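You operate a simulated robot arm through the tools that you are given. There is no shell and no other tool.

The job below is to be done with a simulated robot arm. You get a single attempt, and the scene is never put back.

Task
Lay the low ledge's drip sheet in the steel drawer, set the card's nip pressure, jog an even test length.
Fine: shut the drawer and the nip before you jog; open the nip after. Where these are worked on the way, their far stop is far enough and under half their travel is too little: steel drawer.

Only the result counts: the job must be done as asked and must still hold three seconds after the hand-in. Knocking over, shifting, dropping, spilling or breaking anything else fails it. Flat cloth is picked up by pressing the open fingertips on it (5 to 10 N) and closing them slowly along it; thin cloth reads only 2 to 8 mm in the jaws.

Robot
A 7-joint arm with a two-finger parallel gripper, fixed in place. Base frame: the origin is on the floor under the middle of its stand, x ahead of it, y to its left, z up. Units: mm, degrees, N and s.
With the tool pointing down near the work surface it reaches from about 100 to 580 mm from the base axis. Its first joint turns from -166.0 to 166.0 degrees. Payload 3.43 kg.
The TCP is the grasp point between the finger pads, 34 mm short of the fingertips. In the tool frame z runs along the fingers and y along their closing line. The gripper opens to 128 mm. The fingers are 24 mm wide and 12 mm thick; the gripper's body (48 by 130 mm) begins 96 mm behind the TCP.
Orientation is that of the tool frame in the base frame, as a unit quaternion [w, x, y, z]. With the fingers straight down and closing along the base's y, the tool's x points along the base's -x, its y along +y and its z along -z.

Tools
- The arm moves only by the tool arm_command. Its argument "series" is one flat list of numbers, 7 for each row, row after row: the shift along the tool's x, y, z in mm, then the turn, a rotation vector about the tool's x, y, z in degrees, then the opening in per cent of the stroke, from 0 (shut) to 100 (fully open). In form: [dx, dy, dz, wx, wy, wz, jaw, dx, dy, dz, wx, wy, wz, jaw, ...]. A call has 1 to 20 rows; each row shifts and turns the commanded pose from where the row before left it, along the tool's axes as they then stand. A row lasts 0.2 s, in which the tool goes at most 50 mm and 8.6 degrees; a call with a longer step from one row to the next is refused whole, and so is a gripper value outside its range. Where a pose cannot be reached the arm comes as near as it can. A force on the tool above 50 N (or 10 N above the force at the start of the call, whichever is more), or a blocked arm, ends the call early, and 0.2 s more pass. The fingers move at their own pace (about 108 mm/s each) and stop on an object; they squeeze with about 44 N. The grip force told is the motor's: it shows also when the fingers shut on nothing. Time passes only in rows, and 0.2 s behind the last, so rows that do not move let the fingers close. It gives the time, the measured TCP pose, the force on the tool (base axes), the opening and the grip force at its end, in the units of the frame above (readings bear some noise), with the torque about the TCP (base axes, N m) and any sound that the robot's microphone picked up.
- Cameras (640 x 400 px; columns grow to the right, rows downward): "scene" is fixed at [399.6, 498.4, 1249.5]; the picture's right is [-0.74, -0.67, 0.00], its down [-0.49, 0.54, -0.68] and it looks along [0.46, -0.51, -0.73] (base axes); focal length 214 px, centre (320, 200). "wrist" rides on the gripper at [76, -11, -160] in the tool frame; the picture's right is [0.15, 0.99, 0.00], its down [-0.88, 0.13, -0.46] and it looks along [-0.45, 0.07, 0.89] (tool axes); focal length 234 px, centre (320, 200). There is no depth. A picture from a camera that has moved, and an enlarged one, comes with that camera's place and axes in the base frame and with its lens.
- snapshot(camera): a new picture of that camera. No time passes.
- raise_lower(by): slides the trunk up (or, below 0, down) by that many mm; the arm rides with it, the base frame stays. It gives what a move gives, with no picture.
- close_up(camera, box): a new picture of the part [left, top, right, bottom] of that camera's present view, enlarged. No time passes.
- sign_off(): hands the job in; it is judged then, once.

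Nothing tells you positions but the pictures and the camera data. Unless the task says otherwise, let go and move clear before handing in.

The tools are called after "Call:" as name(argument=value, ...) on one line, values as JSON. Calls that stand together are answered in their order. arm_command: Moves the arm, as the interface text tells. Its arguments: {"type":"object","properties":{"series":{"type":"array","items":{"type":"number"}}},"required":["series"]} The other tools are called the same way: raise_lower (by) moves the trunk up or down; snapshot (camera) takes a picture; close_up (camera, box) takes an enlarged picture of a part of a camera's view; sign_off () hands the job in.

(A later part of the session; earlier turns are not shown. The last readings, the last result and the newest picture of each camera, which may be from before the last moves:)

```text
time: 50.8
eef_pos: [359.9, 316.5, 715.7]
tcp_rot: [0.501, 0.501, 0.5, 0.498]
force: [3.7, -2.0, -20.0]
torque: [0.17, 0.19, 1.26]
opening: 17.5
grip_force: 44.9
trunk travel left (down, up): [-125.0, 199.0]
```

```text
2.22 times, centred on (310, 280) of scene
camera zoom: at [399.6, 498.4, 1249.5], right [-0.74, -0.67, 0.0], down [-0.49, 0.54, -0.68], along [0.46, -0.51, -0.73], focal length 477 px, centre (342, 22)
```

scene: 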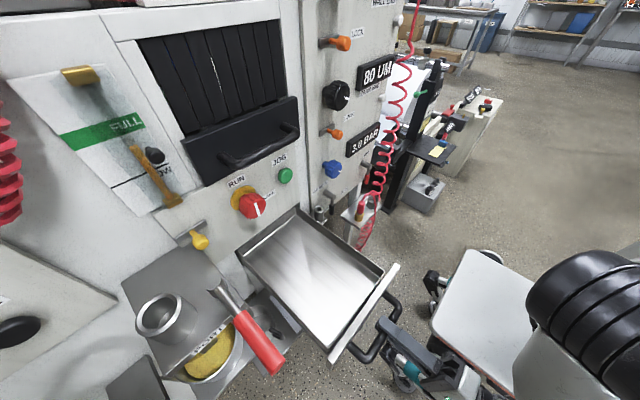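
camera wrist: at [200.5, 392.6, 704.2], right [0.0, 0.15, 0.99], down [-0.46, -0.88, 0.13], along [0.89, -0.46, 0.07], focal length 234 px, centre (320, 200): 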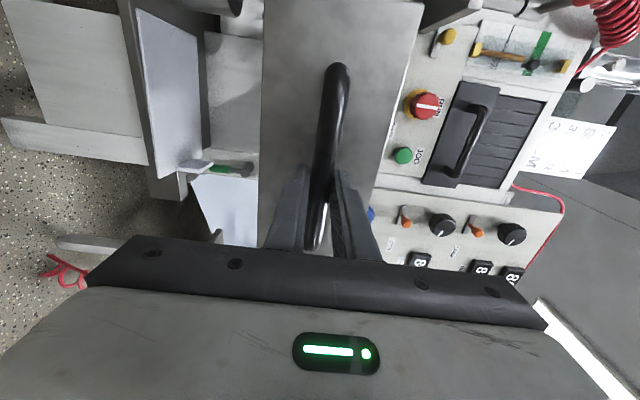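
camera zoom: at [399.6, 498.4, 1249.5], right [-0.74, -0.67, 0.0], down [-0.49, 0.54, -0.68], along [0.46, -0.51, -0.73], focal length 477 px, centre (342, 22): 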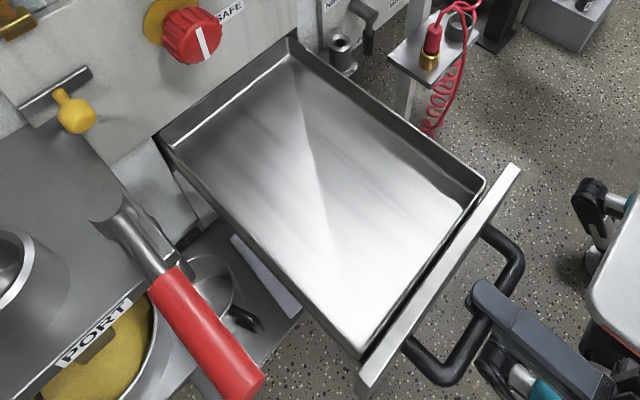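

The tray is now fully exposed (319 mm out, interior ≈ 205 mm wide × 300 mm long, floor z ≈ 661, rims z ≈ 742), which is ample. I'll release the handle and back straight off.

Call:
arm_command(series=[0, 0, 0, 0, 0, 0, 25, 0, 0, 0, 0, 0, 0, 40, 0, 0, 0, 0, 0, 0, 40, 0, 0, -15, 0, 0, 0, 40, 0, 0, -20, 0, 0, 0, 40, 0, 0, -20, 0, 0, 0, 40])

Call:
snapshot(camera="wrist")

Call:
snapshot(camera="scene")

```text
time: 52.1
eef_pos: [304.3, 314.3, 715.7]
tcp_rot: [0.502, 0.501, 0.498, 0.499]
force: [-0.7, -0.8, 0.0]
torque: [0.0, 0.0, 0.0]
opening: 51.4
grip_force: 0.1
trunk travel left (down, up): [-125.0, 199.0]
```

```text
taken
camera wrist: at [145.9, 391.8, 704.3], right [0.0, 0.15, 0.99], down [-0.46, -0.88, 0.13], along [0.89, -0.46, 0.07], focal length 234 px, centre (320, 200)
```

wrist: 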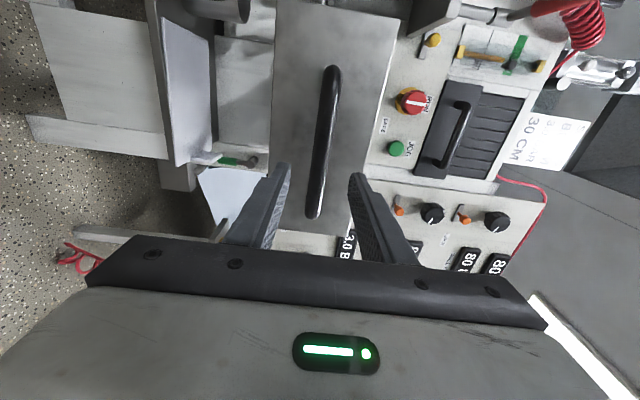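

```text
taken
```

scene: 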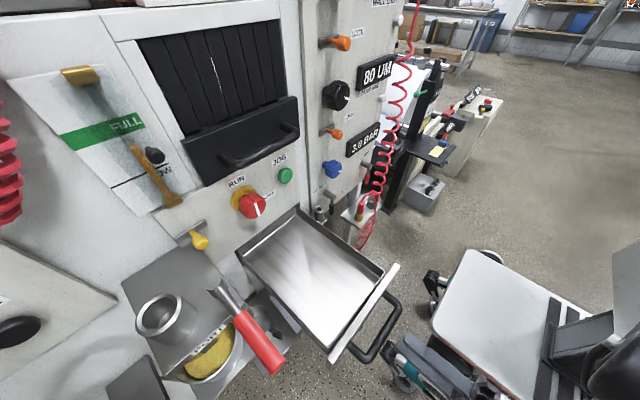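

The drawer stays open. I'll move sideways to y ≈ 213, roll so the camera is underneath (low clearance above), and lower the trunk, to reach beneath the drawer for the sheet's tab.

Call:
arm_command(series=[-35, 0, 0, 0, 0, -8.5, 40, 0, 0, 0, 0, 0, -8.5, 40, 0, 0, 0, 0, 0, -8.5, 40, 0, 0, 0, 0, 0, -8.5, 40, 0, 0, 0, 0, 0, -8.5, 40, 0, 0, 0, 0, 0, -8.5, 40, 0, 0, 0, 0, 0, -8.5, 40, 0, 0, 0, 0, 0, -8.5, 40, 0, 0, 0, 0, 0, -8.5, 40, 0, 0, 0, 0, 0, -8.5, 40, 0, 0, 0, 0, 0, -5, 40, 0, -35, 0, 0, 0, 0, 40, 0, -35, 0, 0, 0, 0, 40])

Call:
snapshot(camera="wrist")

```text
time: 55.0
eef_pos: [303.2, 212.1, 715.6]
tcp_rot: [0.708, 0.001, 0.706, -0.001]
force: [0.0, -0.3, 0.2]
torque: [0.0, 0.0, -0.01]
opening: 51.2
grip_force: 0.0
trunk travel left (down, up): [-125.0, 199.0]
```

```text
taken
camera wrist: at [143.9, 200.6, 640.0], right [0.01, 0.99, -0.15], down [-0.46, 0.13, 0.88], along [0.89, 0.06, 0.45], focal length 234 px, centre (320, 200)
```

wrist: 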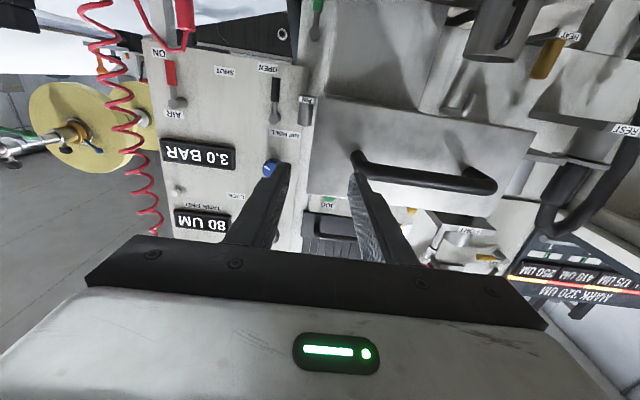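

Call:
raise_lower(by=-125)

Call:
snapshot(camera="wrist")

Call:
snapshot(camera="scene")

```text
time: 56.5
eef_pos: [304.2, 210.4, 590.8]
tcp_rot: [0.708, 0.002, 0.707, -0.002]
force: [-0.1, 0.2, 0.5]
torque: [-0.01, -0.02, 0.01]
opening: 51.2
grip_force: 0.0
trunk travel left (down, up): [0.0, 324.0]
```

```text
taken
camera wrist: at [143.9, 200.8, 515.0], right [0.01, 0.99, -0.15], down [-0.46, 0.13, 0.88], along [0.89, 0.06, 0.45], focal length 234 px, centre (320, 200)
```

wrist: 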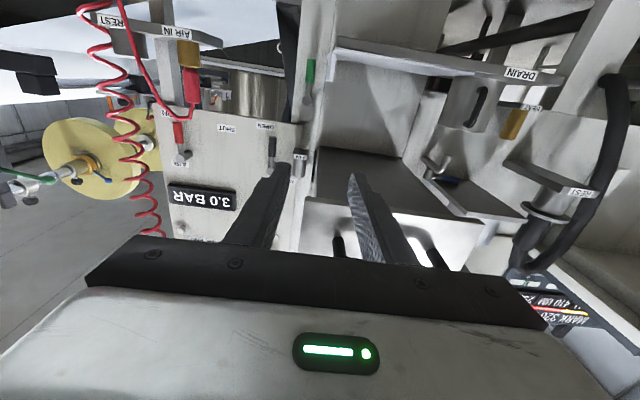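

```text
taken
```

scene: 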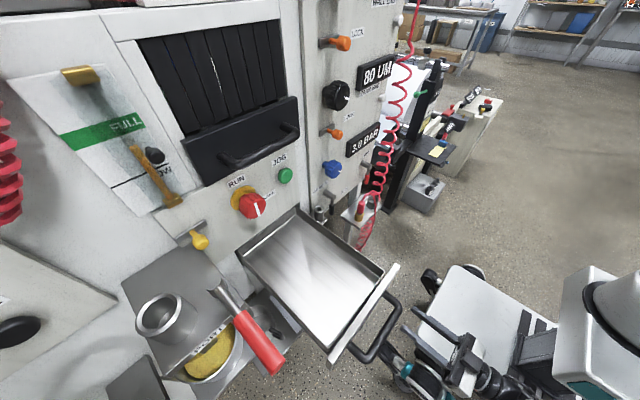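

Call:
close_up(camera="wrist", box=[270, 10, 470, 150])

```text
2.86 times, centred on (370, 80) of wrist
camera zoom: at [143.9, 200.8, 515.0], right [0.01, 0.99, -0.15], down [-0.46, 0.13, 0.88], along [0.89, 0.06, 0.45], focal length 669 px, centre (177, 543)
```

zoom: 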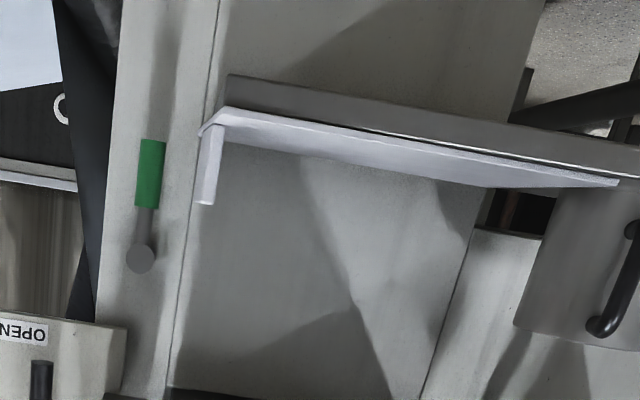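

The tab's near end is at (586, 216, 478–515). I'll pitch down 16°, yaw −4° to match the tab, and move to a stand-off point 120 mm short of it, below the drawer.

Call:
arm_command(series=[0, 0, 0, 0, 8, 0, 40, 0, 0, 0, 0, 8, 0, 40, 0, 0, 0, 3.85, 0, 1.1, 40, -0.6, 4.8, 39.7, 0, 0, 0, 40, -0.6, 4.8, 39.7, 0, 0, 0, 40, -0.6, 4.8, 39.7, 0, 0, 0, 40, -0.6, 4.8, 39.7, 0, 0, 0, 40, -0.6, 4.8, 39.7, 0, 0, 0, 40])

Call:
snapshot(camera="wrist")

Call:
snapshot(camera="scene")

```text
time: 58.3
eef_pos: [497.8, 219.3, 540.5]
tcp_rot: [0.602, 0.03, 0.797, -0.023]
force: [0.3, -0.2, -0.4]
torque: [0.02, 0.01, 0.01]
opening: 51.2
grip_force: 0.1
trunk travel left (down, up): [0.0, 324.0]
```

```text
taken
camera wrist: at [322.5, 221.5, 511.0], right [0.03, 0.99, -0.14], down [-0.19, 0.14, 0.97], along [0.98, -0.01, 0.19], focal length 234 px, centre (320, 200)
```

wrist: 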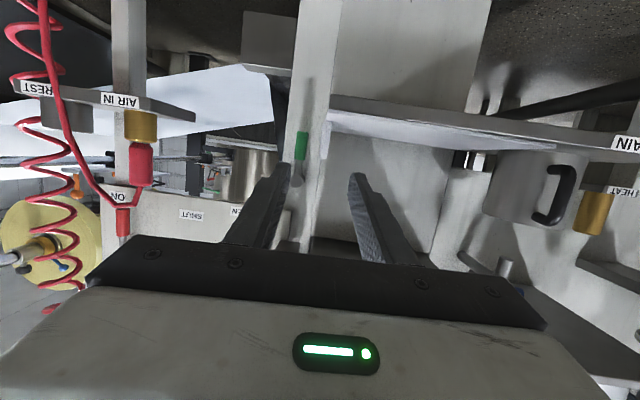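

```text
taken
```

scene: 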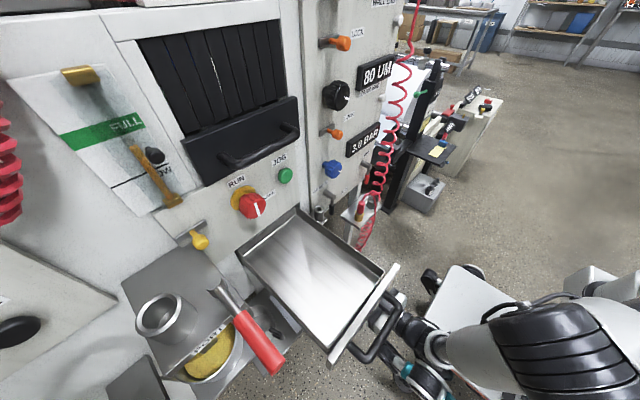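

Call:
close_up(camera="wrist", box=[240, 70, 400, 200])

```text
3.08 times, centred on (320, 135) of wrist
camera zoom: at [322.5, 221.5, 511.0], right [0.03, 0.99, -0.14], down [-0.19, 0.14, 0.97], along [0.98, -0.01, 0.19], focal length 720 px, centre (320, 400)
```

zoom: 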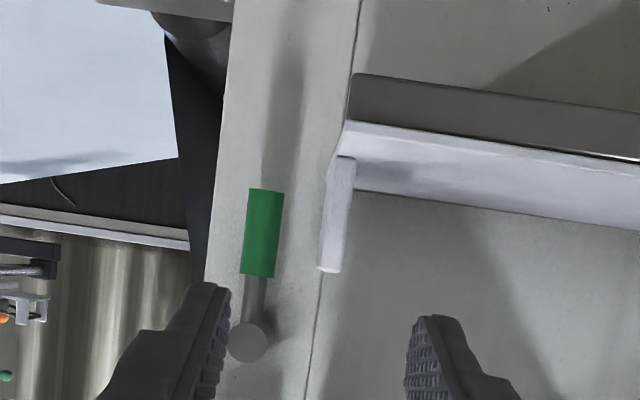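

The tab lies within the jaws' path; I'll advance the last 119 mm with a small lateral correction.

Call:
arm_command(series=[1, 1.4, 30, 0, 0, 0, 40, 1, 1.4, 30, 0, 0, 0, 40, 0, 0, 30, 0, 0, 0, 40, 0, 0, 28, 0, 0, 0, 40])

Call:
snapshot(camera="wrist")

Call:
close_up(camera="wrist", box=[220, 90, 420, 240])

```text
time: 59.3
eef_pos: [609.5, 214.5, 506.6]
tcp_rot: [0.603, 0.03, 0.797, -0.023]
force: [0.0, 0.1, 0.1]
torque: [-0.01, 0.02, -0.06]
opening: 51.2
grip_force: 0.0
trunk travel left (down, up): [0.0, 324.0]
```

```text
taken
camera wrist: at [435.1, 216.7, 477.3], right [0.03, 0.99, -0.14], down [-0.19, 0.14, 0.97], along [0.98, -0.01, 0.19], focal length 234 px, centre (320, 200)
```

wrist: 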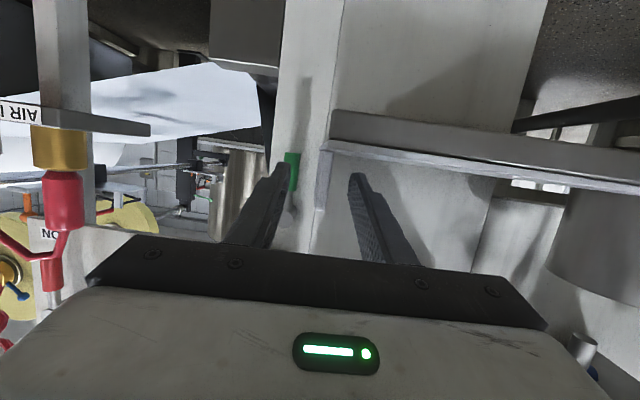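

```text
2.67 times, centred on (320, 165) of wrist
camera zoom: at [435.1, 216.7, 477.3], right [0.03, 0.99, -0.14], down [-0.19, 0.14, 0.97], along [0.98, -0.01, 0.19], focal length 624 px, centre (320, 293)
```

zoom: 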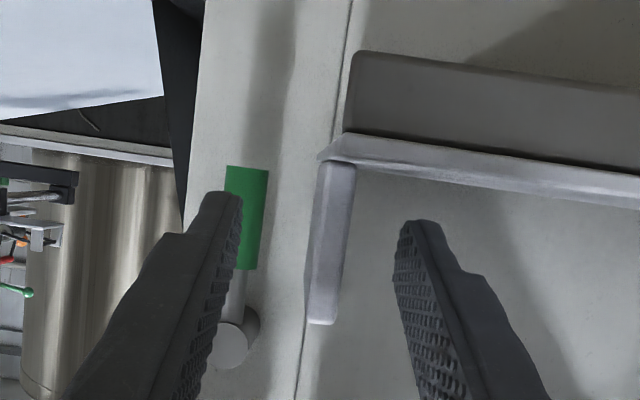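

The tab is centred between the fingers. Closing on it.

Call:
arm_command(series=[0, 0, 0, 0, 0, 0, 20, 0, 0, 0, 0, 0, 0, 10, 0, 0, 0, 0, 0, 0, 0, 0, 0, 0, 0, 0, 0, 0])

Call:
close_up(camera="wrist", box=[220, 90, 420, 240])

```text
time: 60.3
eef_pos: [610.2, 214.7, 506.3]
tcp_rot: [0.603, 0.03, 0.797, -0.022]
force: [0.9, -0.3, -0.3]
torque: [0.02, -0.01, -0.03]
opening: 7.4
grip_force: 41.0
trunk travel left (down, up): [0.0, 324.0]
```

```text
2.67 times, centred on (320, 165) of wrist
camera zoom: at [434.7, 216.8, 477.2], right [0.03, 0.99, -0.14], down [-0.19, 0.14, 0.97], along [0.98, -0.01, 0.19], focal length 624 px, centre (320, 293)
```

zoom: 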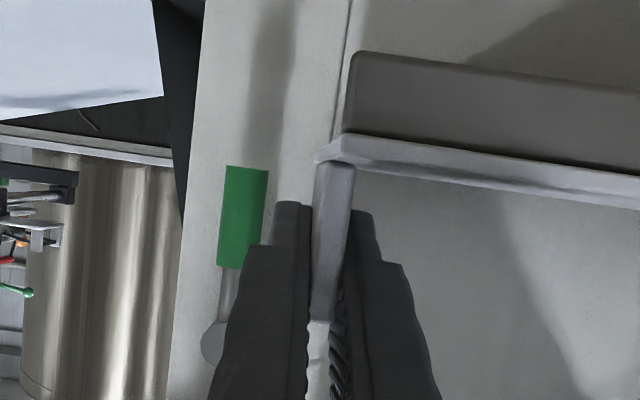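

The tab is gripped (7.4 mm). I'll lift 12 mm and see how the sheet follows.

Call:
arm_command(series=[-5.8, 0, -1.6, 0, 0, 0, 0, -5.8, 0, -1.6, 0, 0, 0, 0, 0, 0, 0, 0, 0, 0, 0])

Call:
snapshot(camera="wrist")

Call:
close_up(camera="scene", box=[210, 220, 410, 370])

```text
time: 61.1
eef_pos: [610.4, 213.2, 517.7]
tcp_rot: [0.601, 0.029, 0.798, -0.022]
force: [-0.1, -0.1, -1.3]
torque: [-0.05, -0.01, 0.0]
opening: 7.3
grip_force: 41.0
trunk travel left (down, up): [0.0, 324.0]
```

```text
taken
camera wrist: at [435.2, 216.8, 488.8], right [0.03, 0.99, -0.14], down [-0.19, 0.14, 0.97], along [0.98, -0.01, 0.19], focal length 234 px, centre (320, 200)
```

wrist: 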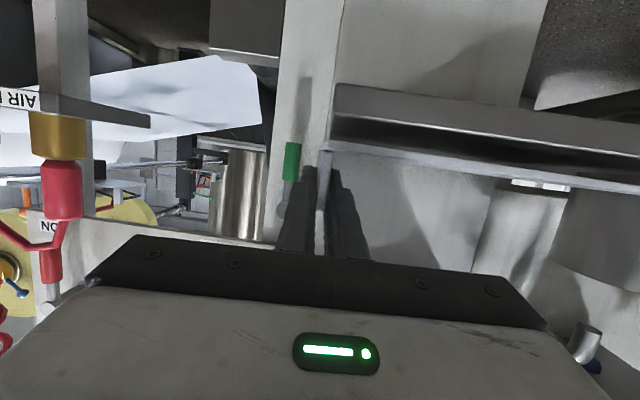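

```text
2.67 times, centred on (310, 295) of scene
camera zoom: at [399.6, 498.4, 1249.5], right [-0.74, -0.67, 0.0], down [-0.49, 0.54, -0.68], along [0.46, -0.51, -0.73], focal length 572 px, centre (347, -53)
```

zoom: 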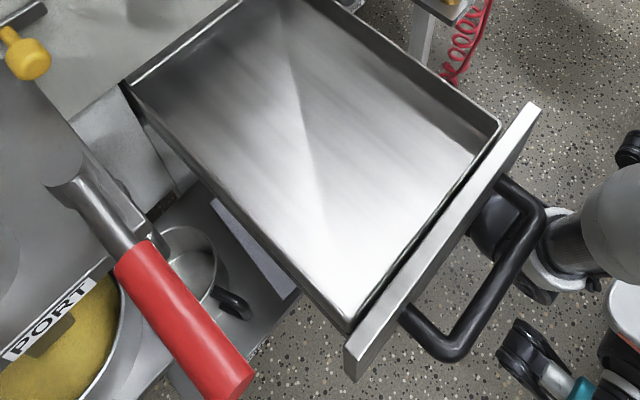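

The sheet is rigid and came up cleanly (about 1.3 N). I'll raise 10 mm more and draw it out toward −x by 150 mm, keeping clear of the mug on its left.

Call:
arm_command(series=[-9.6, 0, -2.7, 0, 0, 0, 0, 5.4, -1.5, -19.2, 0, 0, 0, 0, 6.8, -1.9, -24, 0, 0, 0, 0, 6.8, -1.9, -24, 0, 0, 0, 0, 6.8, -1.9, -24, 0, 0, 0, 0, 6.8, -1.9, -24, 0, 0, 0, 0, 6.8, -1.9, -24, 0, 0, 0, 0])

Call:
snapshot(camera="wrist")

Call:
snapshot(camera="scene")

```text
time: 62.7
eef_pos: [465.3, 215.6, 526.5]
tcp_rot: [0.602, 0.03, 0.798, -0.023]
force: [0.1, 0.3, -0.5]
torque: [-0.08, 0.01, 0.01]
opening: 7.3
grip_force: 41.6
trunk travel left (down, up): [0.0, 324.0]
```

```text
taken
camera wrist: at [290.1, 217.8, 498.3], right [0.03, 0.99, -0.14], down [-0.19, 0.14, 0.97], along [0.98, -0.01, 0.19], focal length 234 px, centre (320, 200)
```

wrist: 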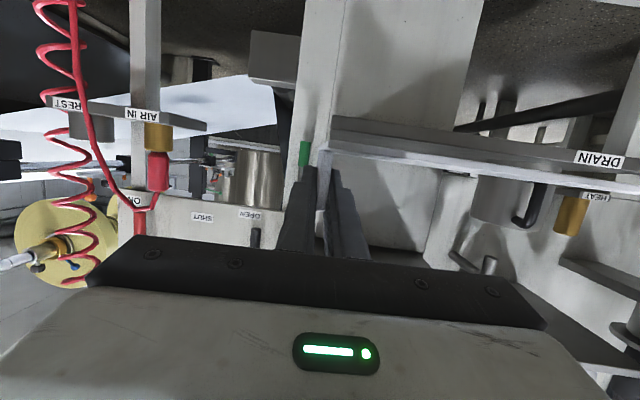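

```text
taken
```

scene: 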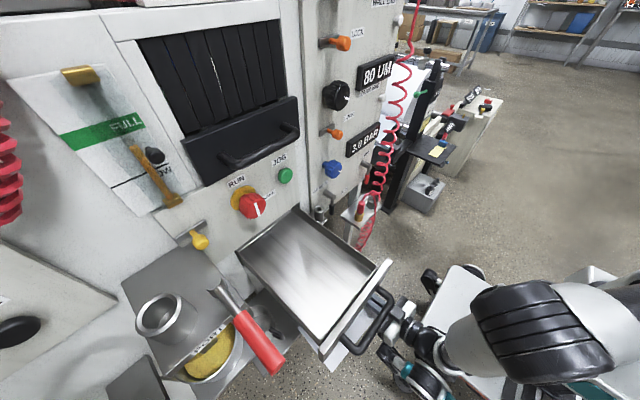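

Sheet is clear of the ledge. Now I'll move it −y by 240 mm to come out from under the drawer sideways.

Call:
arm_command(series=[-0.6, -29.9, 2.2, 0, 0, 0, 0, -0.6, -29.9, 2.2, 0, 0, 0, 0, -0.6, -29.9, 2.2, 0, 0, 0, 0, -0.6, -29.9, 2.2, 0, 0, 0, 0])

Call:
snapshot(camera="wrist")

Call:
snapshot(camera="scene")

```text
time: 63.7
eef_pos: [465.3, 97.3, 527.6]
tcp_rot: [0.602, 0.031, 0.798, -0.023]
force: [-0.4, -0.3, -0.4]
torque: [-0.06, 0.04, 0.02]
opening: 7.4
grip_force: 41.3
trunk travel left (down, up): [0.0, 324.0]
```

```text
taken
camera wrist: at [291.0, 98.7, 498.1], right [0.03, 0.99, -0.14], down [-0.19, 0.14, 0.97], along [0.98, -0.01, 0.19], focal length 234 px, centre (320, 200)
```

wrist: 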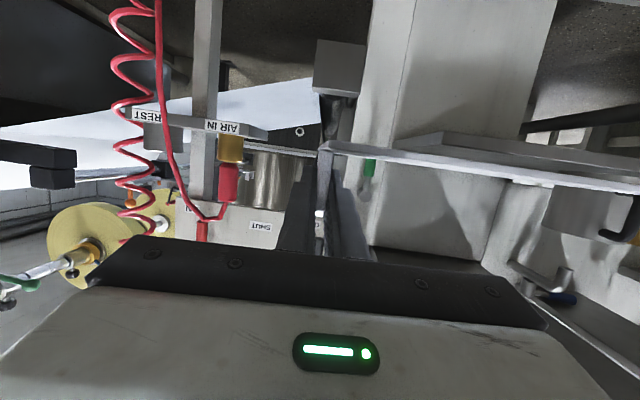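

```text
taken
```

scene: 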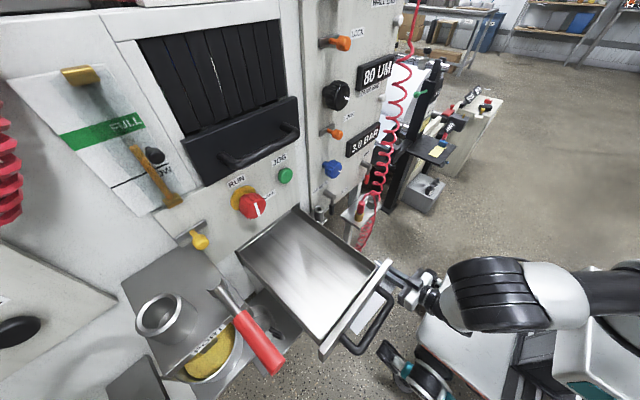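

Call:
arm_command(series=[-0.6, -29.9, 2.2, 0, 0, 0, 0, -0.6, -29.9, 2.2, 0, 0, 0, 0, -0.6, -29.9, 2.2, 0, 0, 0, 0, -0.6, -29.9, 2.2, 0, 0, 0, 0, -0.4, -22, 1.6, 0, 0, 0, 0])

Call:
snapshot(camera="wrist")

Call:
snapshot(camera="scene")

```text
time: 64.9
eef_pos: [464.0, -47.2, 525.8]
tcp_rot: [0.602, 0.029, 0.798, -0.022]
force: [-0.7, 0.0, -0.8]
torque: [-0.06, 0.02, 0.02]
opening: 7.1
grip_force: 41.3
trunk travel left (down, up): [0.0, 324.0]
```

```text
taken
camera wrist: at [289.7, -43.8, 497.2], right [0.03, 0.99, -0.14], down [-0.19, 0.14, 0.97], along [0.98, -0.01, 0.19], focal length 234 px, centre (320, 200)
```

wrist: 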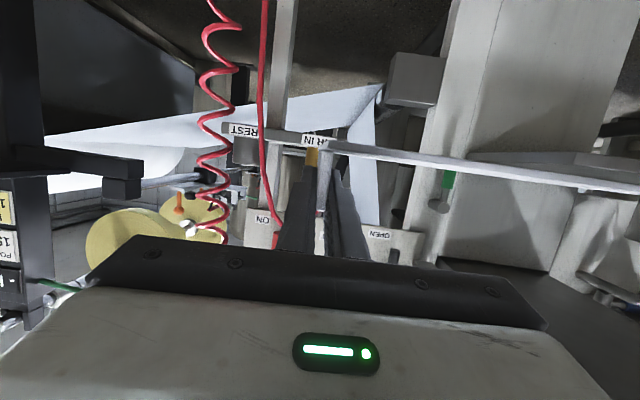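

```text
taken
```

scene: 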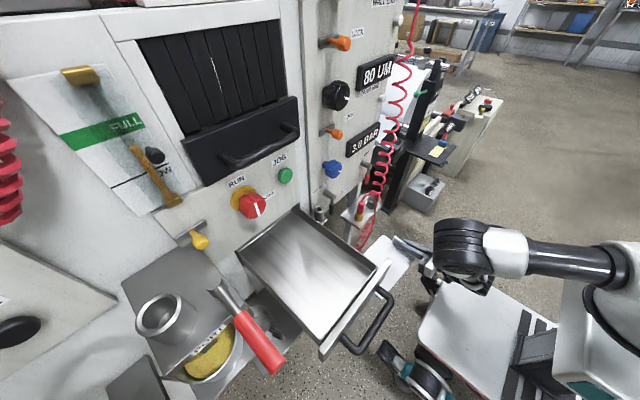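

The sheet is now beside the drawer. I'll raise the trunk to lift it above the drawer's height.

Call:
raise_lower(by=310)

Call:
snapshot(camera="scene")

Call:
snapshot(camera="wrist")

```text
time: 68.0
eef_pos: [463.1, -45.2, 835.7]
tcp_rot: [0.602, 0.029, 0.798, -0.022]
force: [0.7, -0.3, -1.5]
torque: [-0.04, 0.03, -0.01]
opening: 7.2
grip_force: 41.3
trunk travel left (down, up): [-310.0, 14.0]
```

```text
taken
```

scene: 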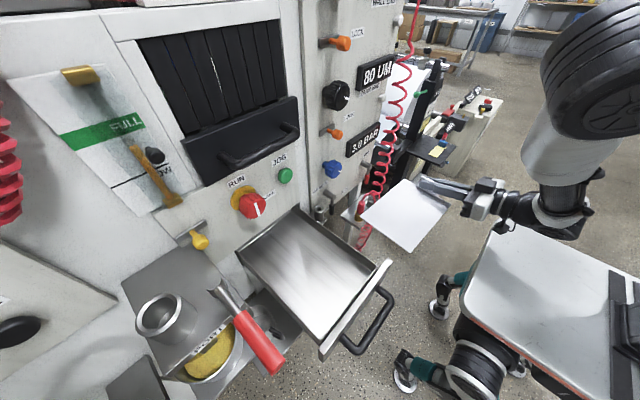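

```text
taken
camera wrist: at [289.7, -43.6, 807.0], right [0.03, 0.99, -0.14], down [-0.19, 0.14, 0.97], along [0.98, -0.01, 0.19], focal length 234 px, centre (320, 200)
```

wrist: 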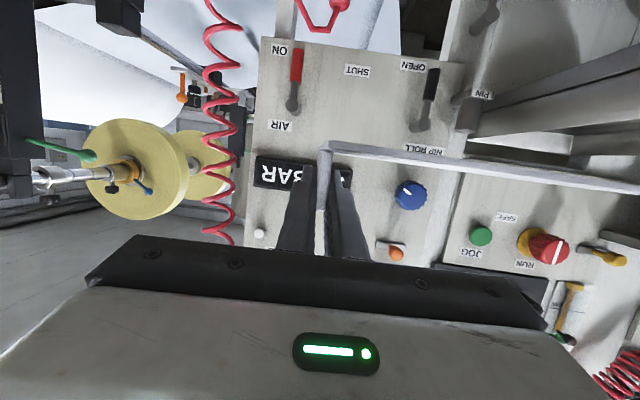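

The sheet is in free air at z ≈ 808. The tray is narrower than the sheet's length, so it must go in lengthwise; for that I need a steeper grip. I'll rest it temporarily across the drawer's rims at yaw +30°, tab to the right, then re-grip. First rotate and move above the drawer.

Call:
arm_command(series=[0, 0, 0, -8.17, 0, -2.31, 0, 0, 0, 0, -8.17, 0, -2.31, 0, 0, 0, 0, -8.17, 0, -2.31, 0, 0, 0, 0, -8.17, 0, -2.31, 0, 0, 0, 0, 0, 0, 0, 0])

Call:
snapshot(camera="scene")

```text
time: 69.2
eef_pos: [464.9, -45.5, 835.3]
tcp_rot: [0.582, -0.204, 0.772, 0.154]
force: [-0.5, 0.3, 0.0]
torque: [-0.05, 0.02, 0.0]
opening: 7.1
grip_force: 41.2
trunk travel left (down, up): [-310.0, 14.0]
```

```text
taken
```

scene: 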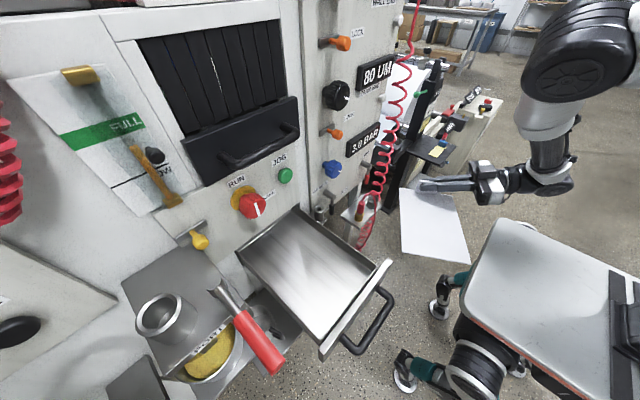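

Call:
arm_command(series=[-7.8, 15.4, 27.6, 0, 0, 0, 0, -7.8, 15.4, 27.6, 0, 0, 0, 0, -7.8, 15.4, 27.6, 0, 0, 0, 0, -7.8, 15.4, 27.6, 0, 0, 0, 0, -7.8, 15.4, 27.6, 0, 0, 0, 0])

Call:
snapshot(camera="scene")

```text
time: 70.4
eef_pos: [549.2, 91.1, 833.9]
tcp_rot: [0.583, -0.204, 0.771, 0.155]
force: [-0.2, 0.3, -0.9]
torque: [-0.05, 0.01, 0.01]
opening: 7.0
grip_force: 41.0
trunk travel left (down, up): [-310.0, 14.0]
```

```text
taken
```

scene: 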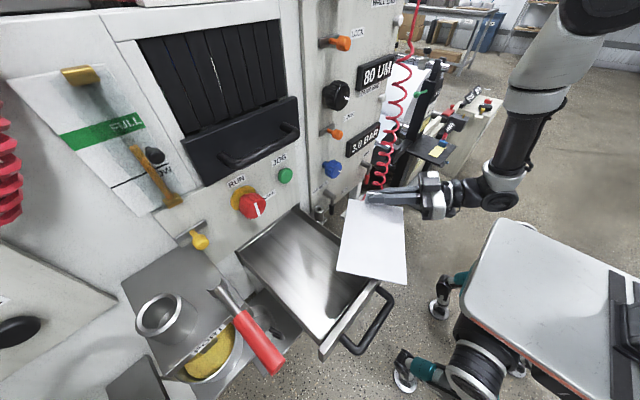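

Call:
arm_command(series=[-7.8, 15.4, 27.6, 0, 0, 0, 0, -7.8, 15.4, 27.6, 0, 0, 0, 0, -7.8, 15.4, 27.6, 0, 0, 0, 0, -7.8, 15.4, 27.6, 0, 0, 0, 0, -7.8, 15.4, 27.6, 0, 0, 0, 0])

Call:
snapshot(camera="scene")

Call:
snapshot(camera="wrist")

```text
time: 71.6
eef_pos: [638.1, 231.2, 834.5]
tcp_rot: [0.581, -0.204, 0.773, 0.154]
force: [-0.1, 0.6, -0.7]
torque: [-0.04, -0.02, 0.03]
opening: 7.3
grip_force: 40.8
trunk travel left (down, up): [-310.0, 14.0]
```

```text
taken
```

scene: 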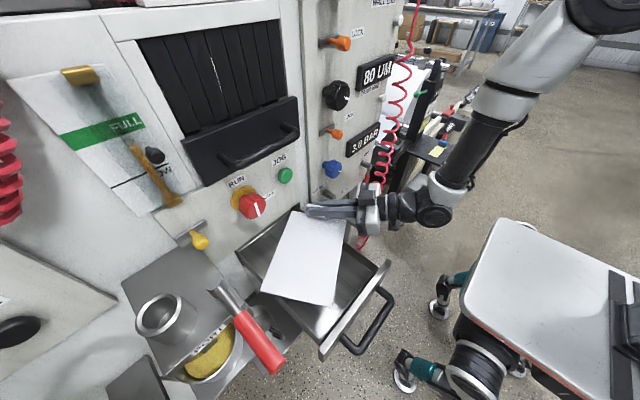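

```text
taken
camera wrist: at [491.9, 136.2, 804.4], right [-0.52, 0.84, -0.14], down [-0.23, 0.02, 0.97], along [0.82, 0.54, 0.19], focal length 234 px, centre (320, 200)
```

wrist: 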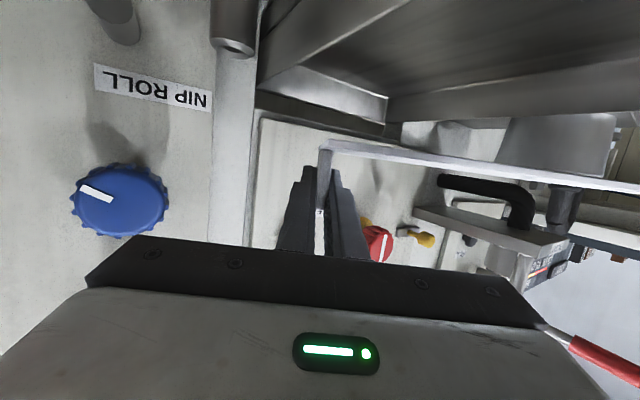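

The sheet is above the tray at yaw 30°. I'll lower it 45 mm, then creep down until the rims take it.

Call:
arm_command(series=[11.5, 0, 3.3, 0, 0, 0, 0, 11.5, 0, 3.3, 0, 0, 0, 0, 11.5, 0, 3.3, 0, 0, 0, 0, 9.6, 0, 2.7, 0, 0, 0, 0])

Call:
close_up(camera="scene", box=[220, 190, 420, 360])

Call:
snapshot(camera="wrist")

```text
time: 72.6
eef_pos: [638.5, 230.3, 788.4]
tcp_rot: [0.583, -0.204, 0.771, 0.155]
force: [-1.3, -0.8, -0.7]
torque: [-0.06, -0.01, 0.02]
opening: 7.1
grip_force: 40.5
trunk travel left (down, up): [-310.0, 14.0]
```

```text
2.35 times, centred on (320, 275) of scene
camera zoom: at [399.6, 498.4, 1249.5], right [-0.74, -0.67, 0.0], down [-0.49, 0.54, -0.68], along [0.46, -0.51, -0.73], focal length 505 px, centre (320, 24)
```

zoom: 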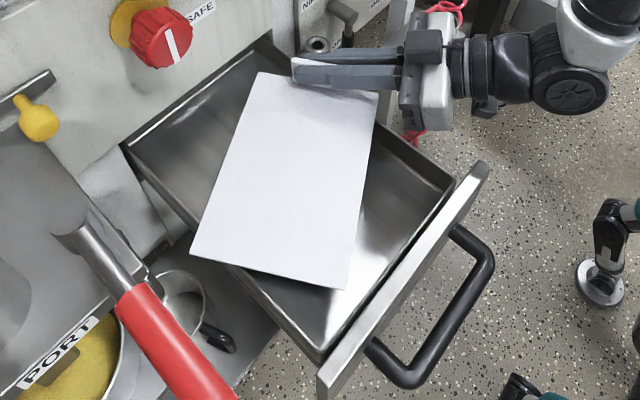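

```text
taken
camera wrist: at [492.6, 134.8, 759.9], right [-0.52, 0.84, -0.14], down [-0.23, 0.01, 0.97], along [0.82, 0.54, 0.19], focal length 234 px, centre (320, 200)
```

wrist: 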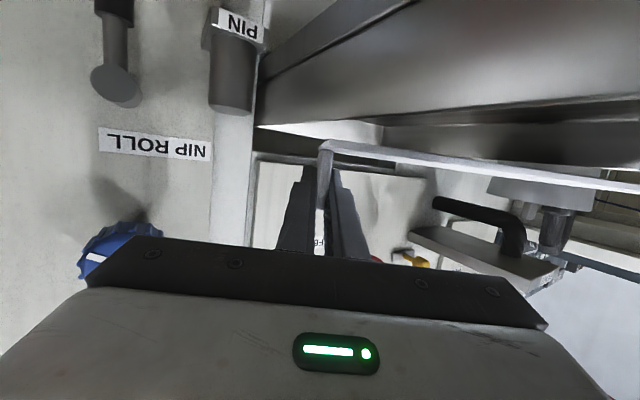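

The sheet sits diagonally over both rims (≈25 mm overlap on each side). Creeping down.

Call:
arm_command(series=[3.85, 0, 1.1, 0, 0, 0, 0, 3.85, 0, 1.1, 0, 0, 0, 0, 2.9, 0, 0.8, 0, 0, 0, 0])

Call:
close_up(camera="wrist", box=[240, 80, 640, 240])

```text
time: 73.4
eef_pos: [637.3, 230.3, 778.3]
tcp_rot: [0.583, -0.204, 0.772, 0.154]
force: [-1.1, 0.4, -0.1]
torque: [-0.05, -0.04, 0.01]
opening: 6.7
grip_force: 40.8
trunk travel left (down, up): [-310.0, 14.0]
```

```text
1.60 times, centred on (440, 160) of wrist
camera zoom: at [491.6, 134.3, 749.3], right [-0.52, 0.84, -0.14], down [-0.23, 0.01, 0.97], along [0.82, 0.54, 0.19], focal length 375 px, centre (128, 264)
```

zoom: 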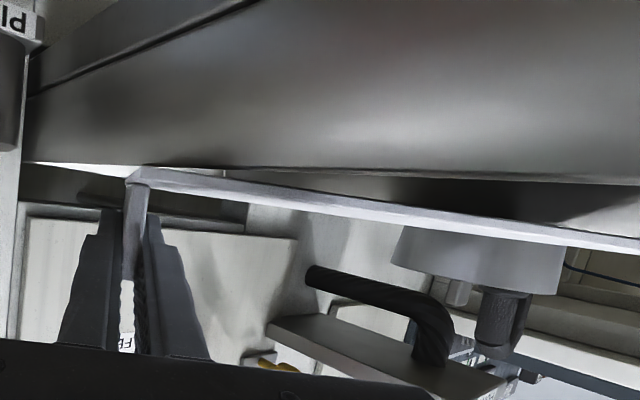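

Call:
arm_command(series=[1.92, 0, 0.55, 0, 0, 0, 0, 1.92, 0, 0.55, 0, 0, 0, 0, 1.92, 0, 0.55, 0, 0, 0, 0])

Call:
close_up(camera="wrist", box=[240, 80, 640, 240])

```text
time: 74.2
eef_pos: [637.4, 231.1, 775.8]
tcp_rot: [0.585, -0.203, 0.769, 0.155]
force: [-3.7, -1.0, 16.7]
torque: [-0.33, 1.03, 0.08]
opening: 7.3
grip_force: 41.6
trunk travel left (down, up): [-310.0, 14.0]
```

```text
1.60 times, centred on (440, 160) of wrist
camera zoom: at [492.7, 134.7, 745.8], right [-0.52, 0.84, -0.14], down [-0.24, 0.01, 0.97], along [0.82, 0.54, 0.2], focal length 375 px, centre (128, 264)
```

zoom: 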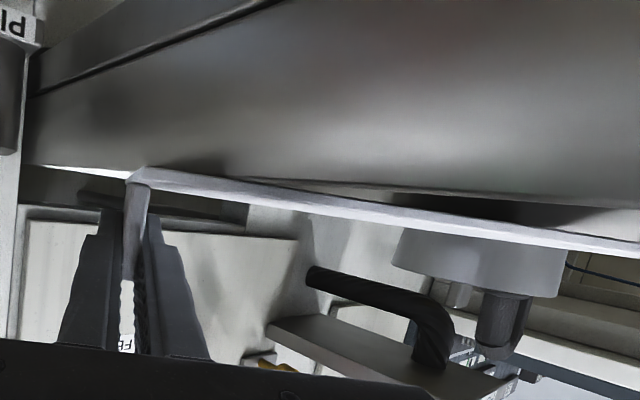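

The −y rim took contact (17 N). I'll ease up 3 mm and open the fingers to leave the sheet resting on the rims.

Call:
arm_command(series=[-2.9, 0, -0.8, 0, 0, 0, 0, 0, 0, 0, 0, 0, 0, 0])

Call:
arm_command(series=[0, 0, 0, 0, 0, 0, 8, 0, 0, 0, 0, 0, 0, 14, 0, 0, 0, 0, 0, 0, 22, 0, 0, 0, 0, 0, 0, 25])

Call:
close_up(camera="scene", box=[220, 190, 420, 360])

Call:
close_up(camera="wrist", box=[240, 80, 640, 240])

```text
time: 74.8
eef_pos: [636.7, 229.5, 775.6]
tcp_rot: [0.582, -0.204, 0.772, 0.154]
force: [1.5, 2.4, 5.7]
torque: [-0.07, 0.01, -0.01]
opening: 6.9
grip_force: 41.7
trunk travel left (down, up): [-310.0, 14.0]
```

```text
time: 75.8
eef_pos: [637.1, 230.5, 774.7]
tcp_rot: [0.583, -0.203, 0.771, 0.154]
force: [-0.5, 0.2, -0.1]
torque: [0.01, 0.0, 0.01]
opening: 32.1
grip_force: 0.1
trunk travel left (down, up): [-310.0, 14.0]
```

```text
2.35 times, centred on (320, 275) of scene
camera zoom: at [399.6, 498.4, 1249.5], right [-0.74, -0.67, 0.0], down [-0.49, 0.54, -0.68], along [0.46, -0.51, -0.73], focal length 505 px, centre (320, 24)
```

zoom: 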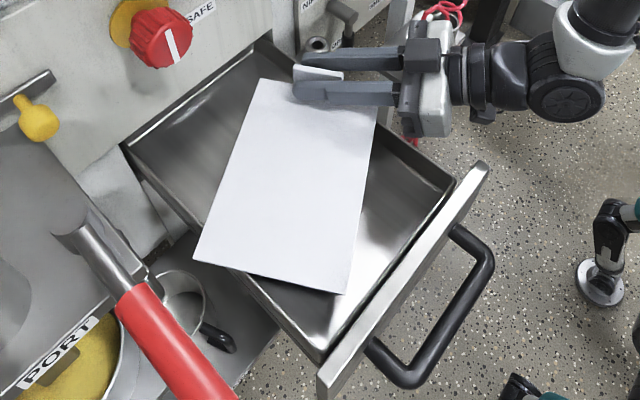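

```text
1.60 times, centred on (440, 160) of wrist
camera zoom: at [491.9, 134.2, 746.7], right [-0.52, 0.84, -0.14], down [-0.24, 0.01, 0.97], along [0.82, 0.54, 0.19], focal length 375 px, centre (128, 264)
```

zoom: 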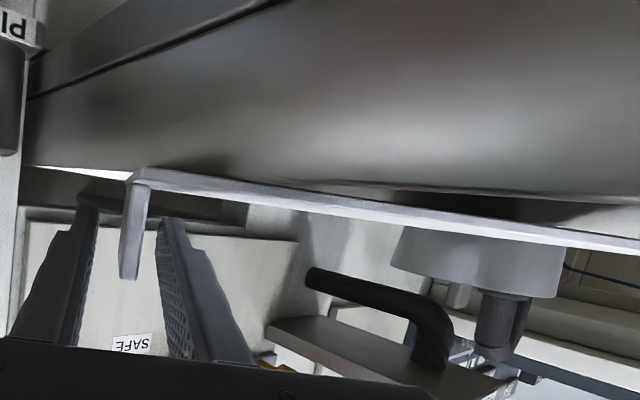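

The sheet rests steadily on the rims. I'll pull the fingers straight back off the tab, raise, and pitch to about 60° for a steeper grip.

Call:
arm_command(series=[0, 0, -20, 0, 0, 0, 25, 0, 0, -30, 0, 0, 0, 25, 0, 0, -30, 0, 0, 0, 25, 0, 0, -30, 0, 0, 0, 25, -24, 0, -6.9, 0, 0, 0, 25, -24, 0, -6.9, 0, 0, 0, 25, 0, 0, 0, 0, 8, 0, 25, 0, 0, 0, 0, 8, 0, 25, 0, 0, 0, 0, 8, 0, 25, 0, 0, 0, 0, 8, 0, 25, 0, 0, 0, 0, 8, 0, 25, 0, 0, 0, 0, 4, 0, 25])

Call:
snapshot(camera="wrist")

Call:
snapshot(camera="scene")

```text
time: 78.4
eef_pos: [545.3, 177.7, 855.3]
tcp_rot: [0.25, -0.247, 0.934, 0.067]
force: [-0.6, -0.4, -0.7]
torque: [0.03, -0.01, 0.0]
opening: 31.9
grip_force: 0.1
trunk travel left (down, up): [-310.0, 14.0]
```

```text
taken
camera wrist: at [424.8, 95.8, 956.4], right [-0.6, 0.8, -0.07], down [0.4, 0.38, 0.84], along [0.69, 0.47, -0.55], focal length 234 px, centre (320, 200)
```

wrist: 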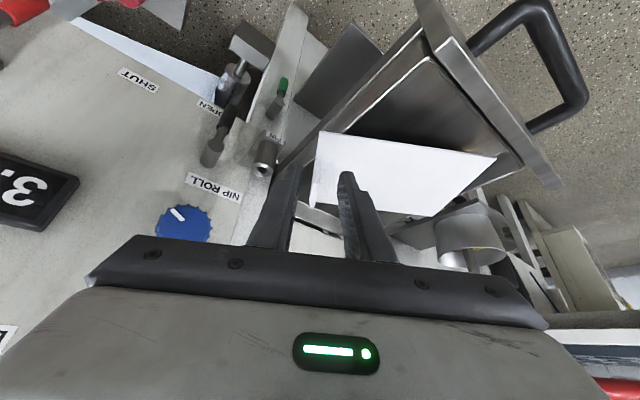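

```text
taken
```

scene: 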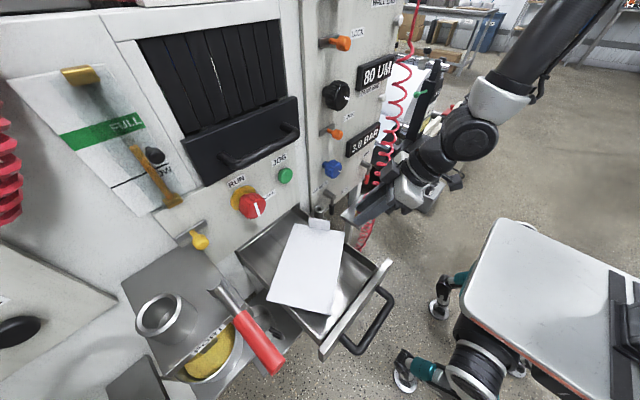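

Call:
close_up(camera="wrist", box=[260, 100, 420, 220])

Call:
close_up(camera="scene", box=[240, 200, 400, 340])

```text
3.33 times, centred on (340, 160) of wrist
camera zoom: at [424.8, 95.8, 956.4], right [-0.6, 0.8, -0.07], down [0.4, 0.38, 0.84], along [0.69, 0.47, -0.55], focal length 781 px, centre (253, 333)
```

zoom: 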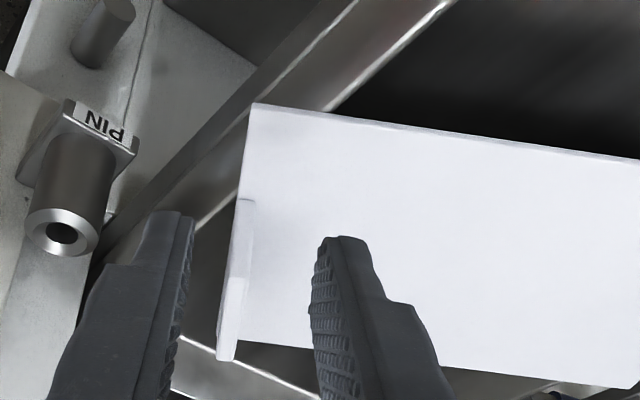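

```text
2.86 times, centred on (320, 270) of scene
camera zoom: at [399.6, 498.4, 1249.5], right [-0.74, -0.67, 0.0], down [-0.49, 0.54, -0.68], along [0.46, -0.51, -0.73], focal length 613 px, centre (320, 0)
```

zoom: 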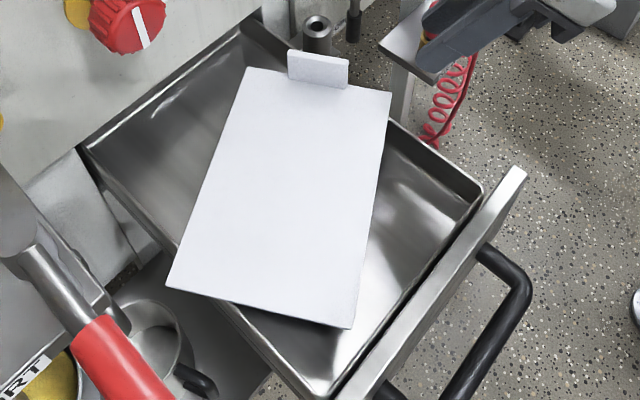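

The tab is exactly where predicted. I'll approach it along the tool axis for the steeper grip.

Call:
arm_command(series=[-25.5, 0, 0, 0, 0, 0, 25, -25.6, 0.3, 0, 0, 0, 0, 25, 0, 0, 35, 0, 0, 0, 25, 0, 0, 35, 0, 0, 0, 25, 0, 0, 20, 0, 0, 0, 25])

Call:
close_up(camera="wrist", box=[220, 90, 420, 240])

Call:
close_up(camera="scene", box=[240, 190, 400, 330])

```text
time: 79.6
eef_pos: [623.3, 222.7, 803.2]
tcp_rot: [0.25, -0.247, 0.934, 0.067]
force: [-0.1, 0.5, 0.6]
torque: [-0.01, -0.06, -0.02]
opening: 32.0
grip_force: 0.1
trunk travel left (down, up): [-310.0, 14.0]
```

```text
2.67 times, centred on (320, 165) of wrist
camera zoom: at [502.6, 141.6, 904.5], right [-0.6, 0.8, -0.07], down [0.4, 0.38, 0.84], along [0.69, 0.47, -0.54], focal length 624 px, centre (320, 293)
```

zoom: 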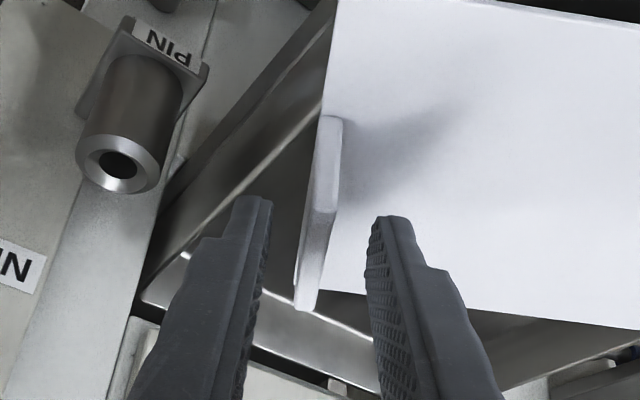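

```text
2.86 times, centred on (320, 260) of scene
camera zoom: at [399.6, 498.4, 1249.5], right [-0.74, -0.67, 0.0], down [-0.49, 0.54, -0.68], along [0.46, -0.51, -0.73], focal length 613 px, centre (320, 29)
```

zoom: 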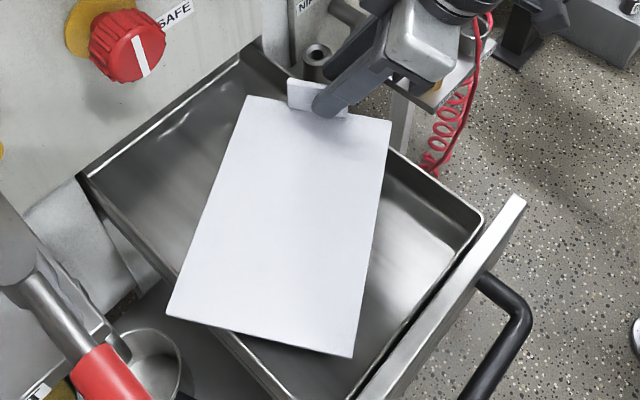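

Call:
arm_command(series=[0, 0, 9, 0, 0, 0, 25, 0, 0, 9, 0, 0, 0, 25, 0, 0, 0, 0, 0, 0, 25])

Call:
arm_command(series=[0, 0, 0, 0, 0, 0, 12, 0, 0, 0, 0, 0, 0, 6, 0, 0, 0, 0, 0, 0, 0, 0, 0, 0, 0, 0, 0, 0])

Call:
close_up(camera="wrist", box=[220, 90, 420, 240])

```text
time: 80.4
eef_pos: [629.1, 226.5, 789.8]
tcp_rot: [0.251, -0.248, 0.933, 0.068]
force: [-0.4, 0.4, -0.2]
torque: [-0.01, -0.01, 0.0]
opening: 32.0
grip_force: 0.0
trunk travel left (down, up): [-310.0, 14.0]
```

```text
time: 81.4
eef_pos: [629.4, 227.1, 788.4]
tcp_rot: [0.252, -0.246, 0.934, 0.067]
force: [0.6, -0.2, -0.1]
torque: [-0.02, -0.01, 0.04]
opening: 7.1
grip_force: 41.3
trunk travel left (down, up): [-310.0, 14.0]
```

```text
2.67 times, centred on (320, 165) of wrist
camera zoom: at [509.0, 145.6, 888.7], right [-0.6, 0.8, -0.07], down [0.4, 0.38, 0.84], along [0.69, 0.47, -0.54], focal length 624 px, centre (320, 293)
```

zoom: 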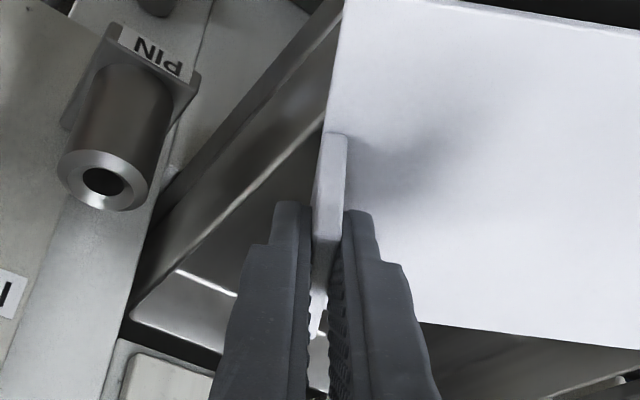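

The sheet is gripped with a 60° tool. I'll lift it 70 mm, bring it nearer, and rotate it to yaw −30° to re-rest it with the tab toward the robot.

Call:
arm_command(series=[-8.75, 0, -15.2, 0, 0, 0, 0, -8.75, 0, -15.2, 0, 0, 0, 0, -8.75, 0, -15.2, 0, 0, 0, 0, -8.75, 0, -15.2, 0, 0, 0, 0, 22.2, 17.9, -12.8, 0, 0, 0, 0, 22.2, 17.9, -12.8, 0, 0, 0, 0, 22.2, 17.9, -12.8, 0, 0, 0, 0, 22.2, 17.9, -12.8, 0, 0, 0, 0])

Call:
snapshot(camera="scene")

Call:
snapshot(camera="wrist")

```text
time: 83.2
eef_pos: [506.2, 238.7, 857.7]
tcp_rot: [0.252, -0.247, 0.933, 0.068]
force: [0.0, -0.2, -0.3]
torque: [-0.05, -0.06, 0.0]
opening: 7.2
grip_force: 41.3
trunk travel left (down, up): [-310.0, 14.0]
```

```text
taken
```

scene: 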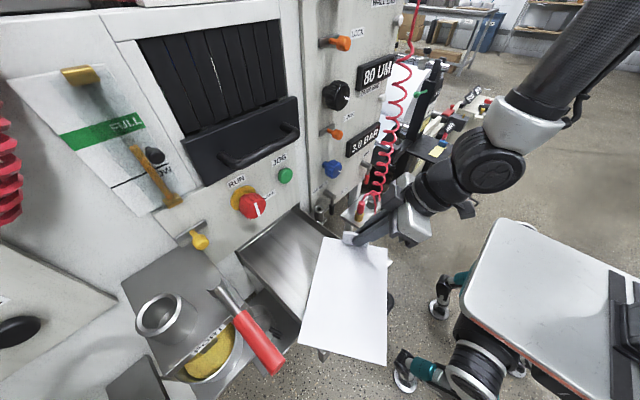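

```text
taken
camera wrist: at [385.0, 156.7, 957.6], right [-0.6, 0.8, -0.07], down [0.4, 0.38, 0.84], along [0.69, 0.47, -0.54], focal length 234 px, centre (320, 200)
```

wrist: 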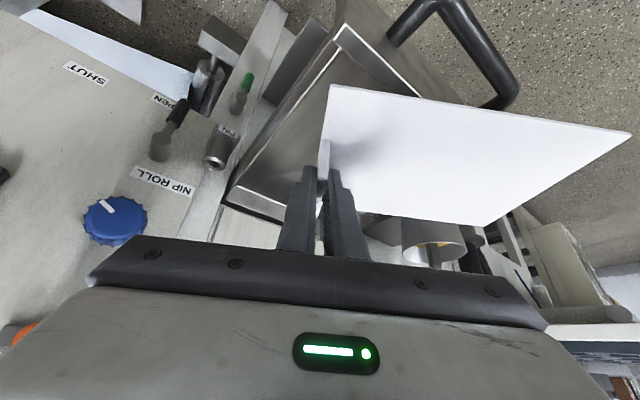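

Holding well. Now rotating the sheet −60° about the vertical.

Call:
arm_command(series=[0, 0, 0, 4.25, 0, 7.37, 0, 0, 0, 0, 4.25, 0, 7.37, 0, 0, 0, 0, 4.25, 0, 7.37, 0, 0, 0, 0, 4.25, 0, 7.37, 0, 0, 0, 0, 4.25, 0, 7.37, 0, 0, 0, 0, 4.25, 0, 7.37, 0, 0, 0, 0, 4.25, 0, 7.37, 0])

Call:
snapshot(camera="scene")

Call:
snapshot(camera="wrist")

```text
time: 84.8
eef_pos: [506.2, 237.5, 859.4]
tcp_rot: [0.25, 0.251, 0.933, -0.066]
force: [-0.8, 0.4, -0.9]
torque: [-0.04, 0.05, 0.06]
opening: 7.2
grip_force: 40.8
trunk travel left (down, up): [-310.0, 14.0]
```

```text
taken
```

scene: 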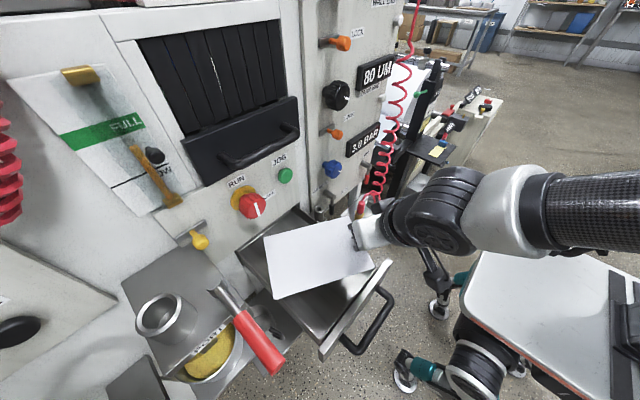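

```text
taken
camera wrist: at [374.3, 301.0, 959.1], right [0.39, 0.92, -0.07], down [0.53, -0.16, 0.84], along [0.76, -0.36, -0.55], focal length 234 px, centre (320, 200)
```

wrist: 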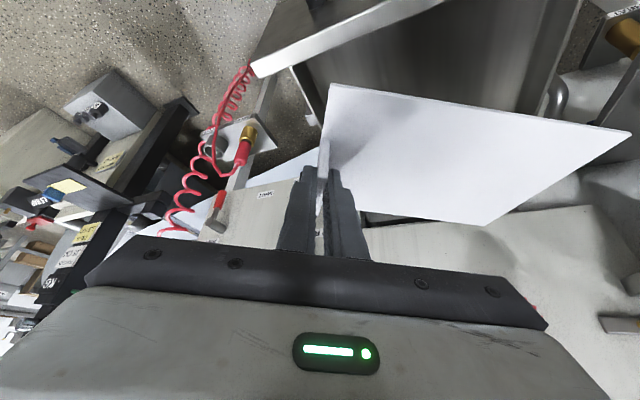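

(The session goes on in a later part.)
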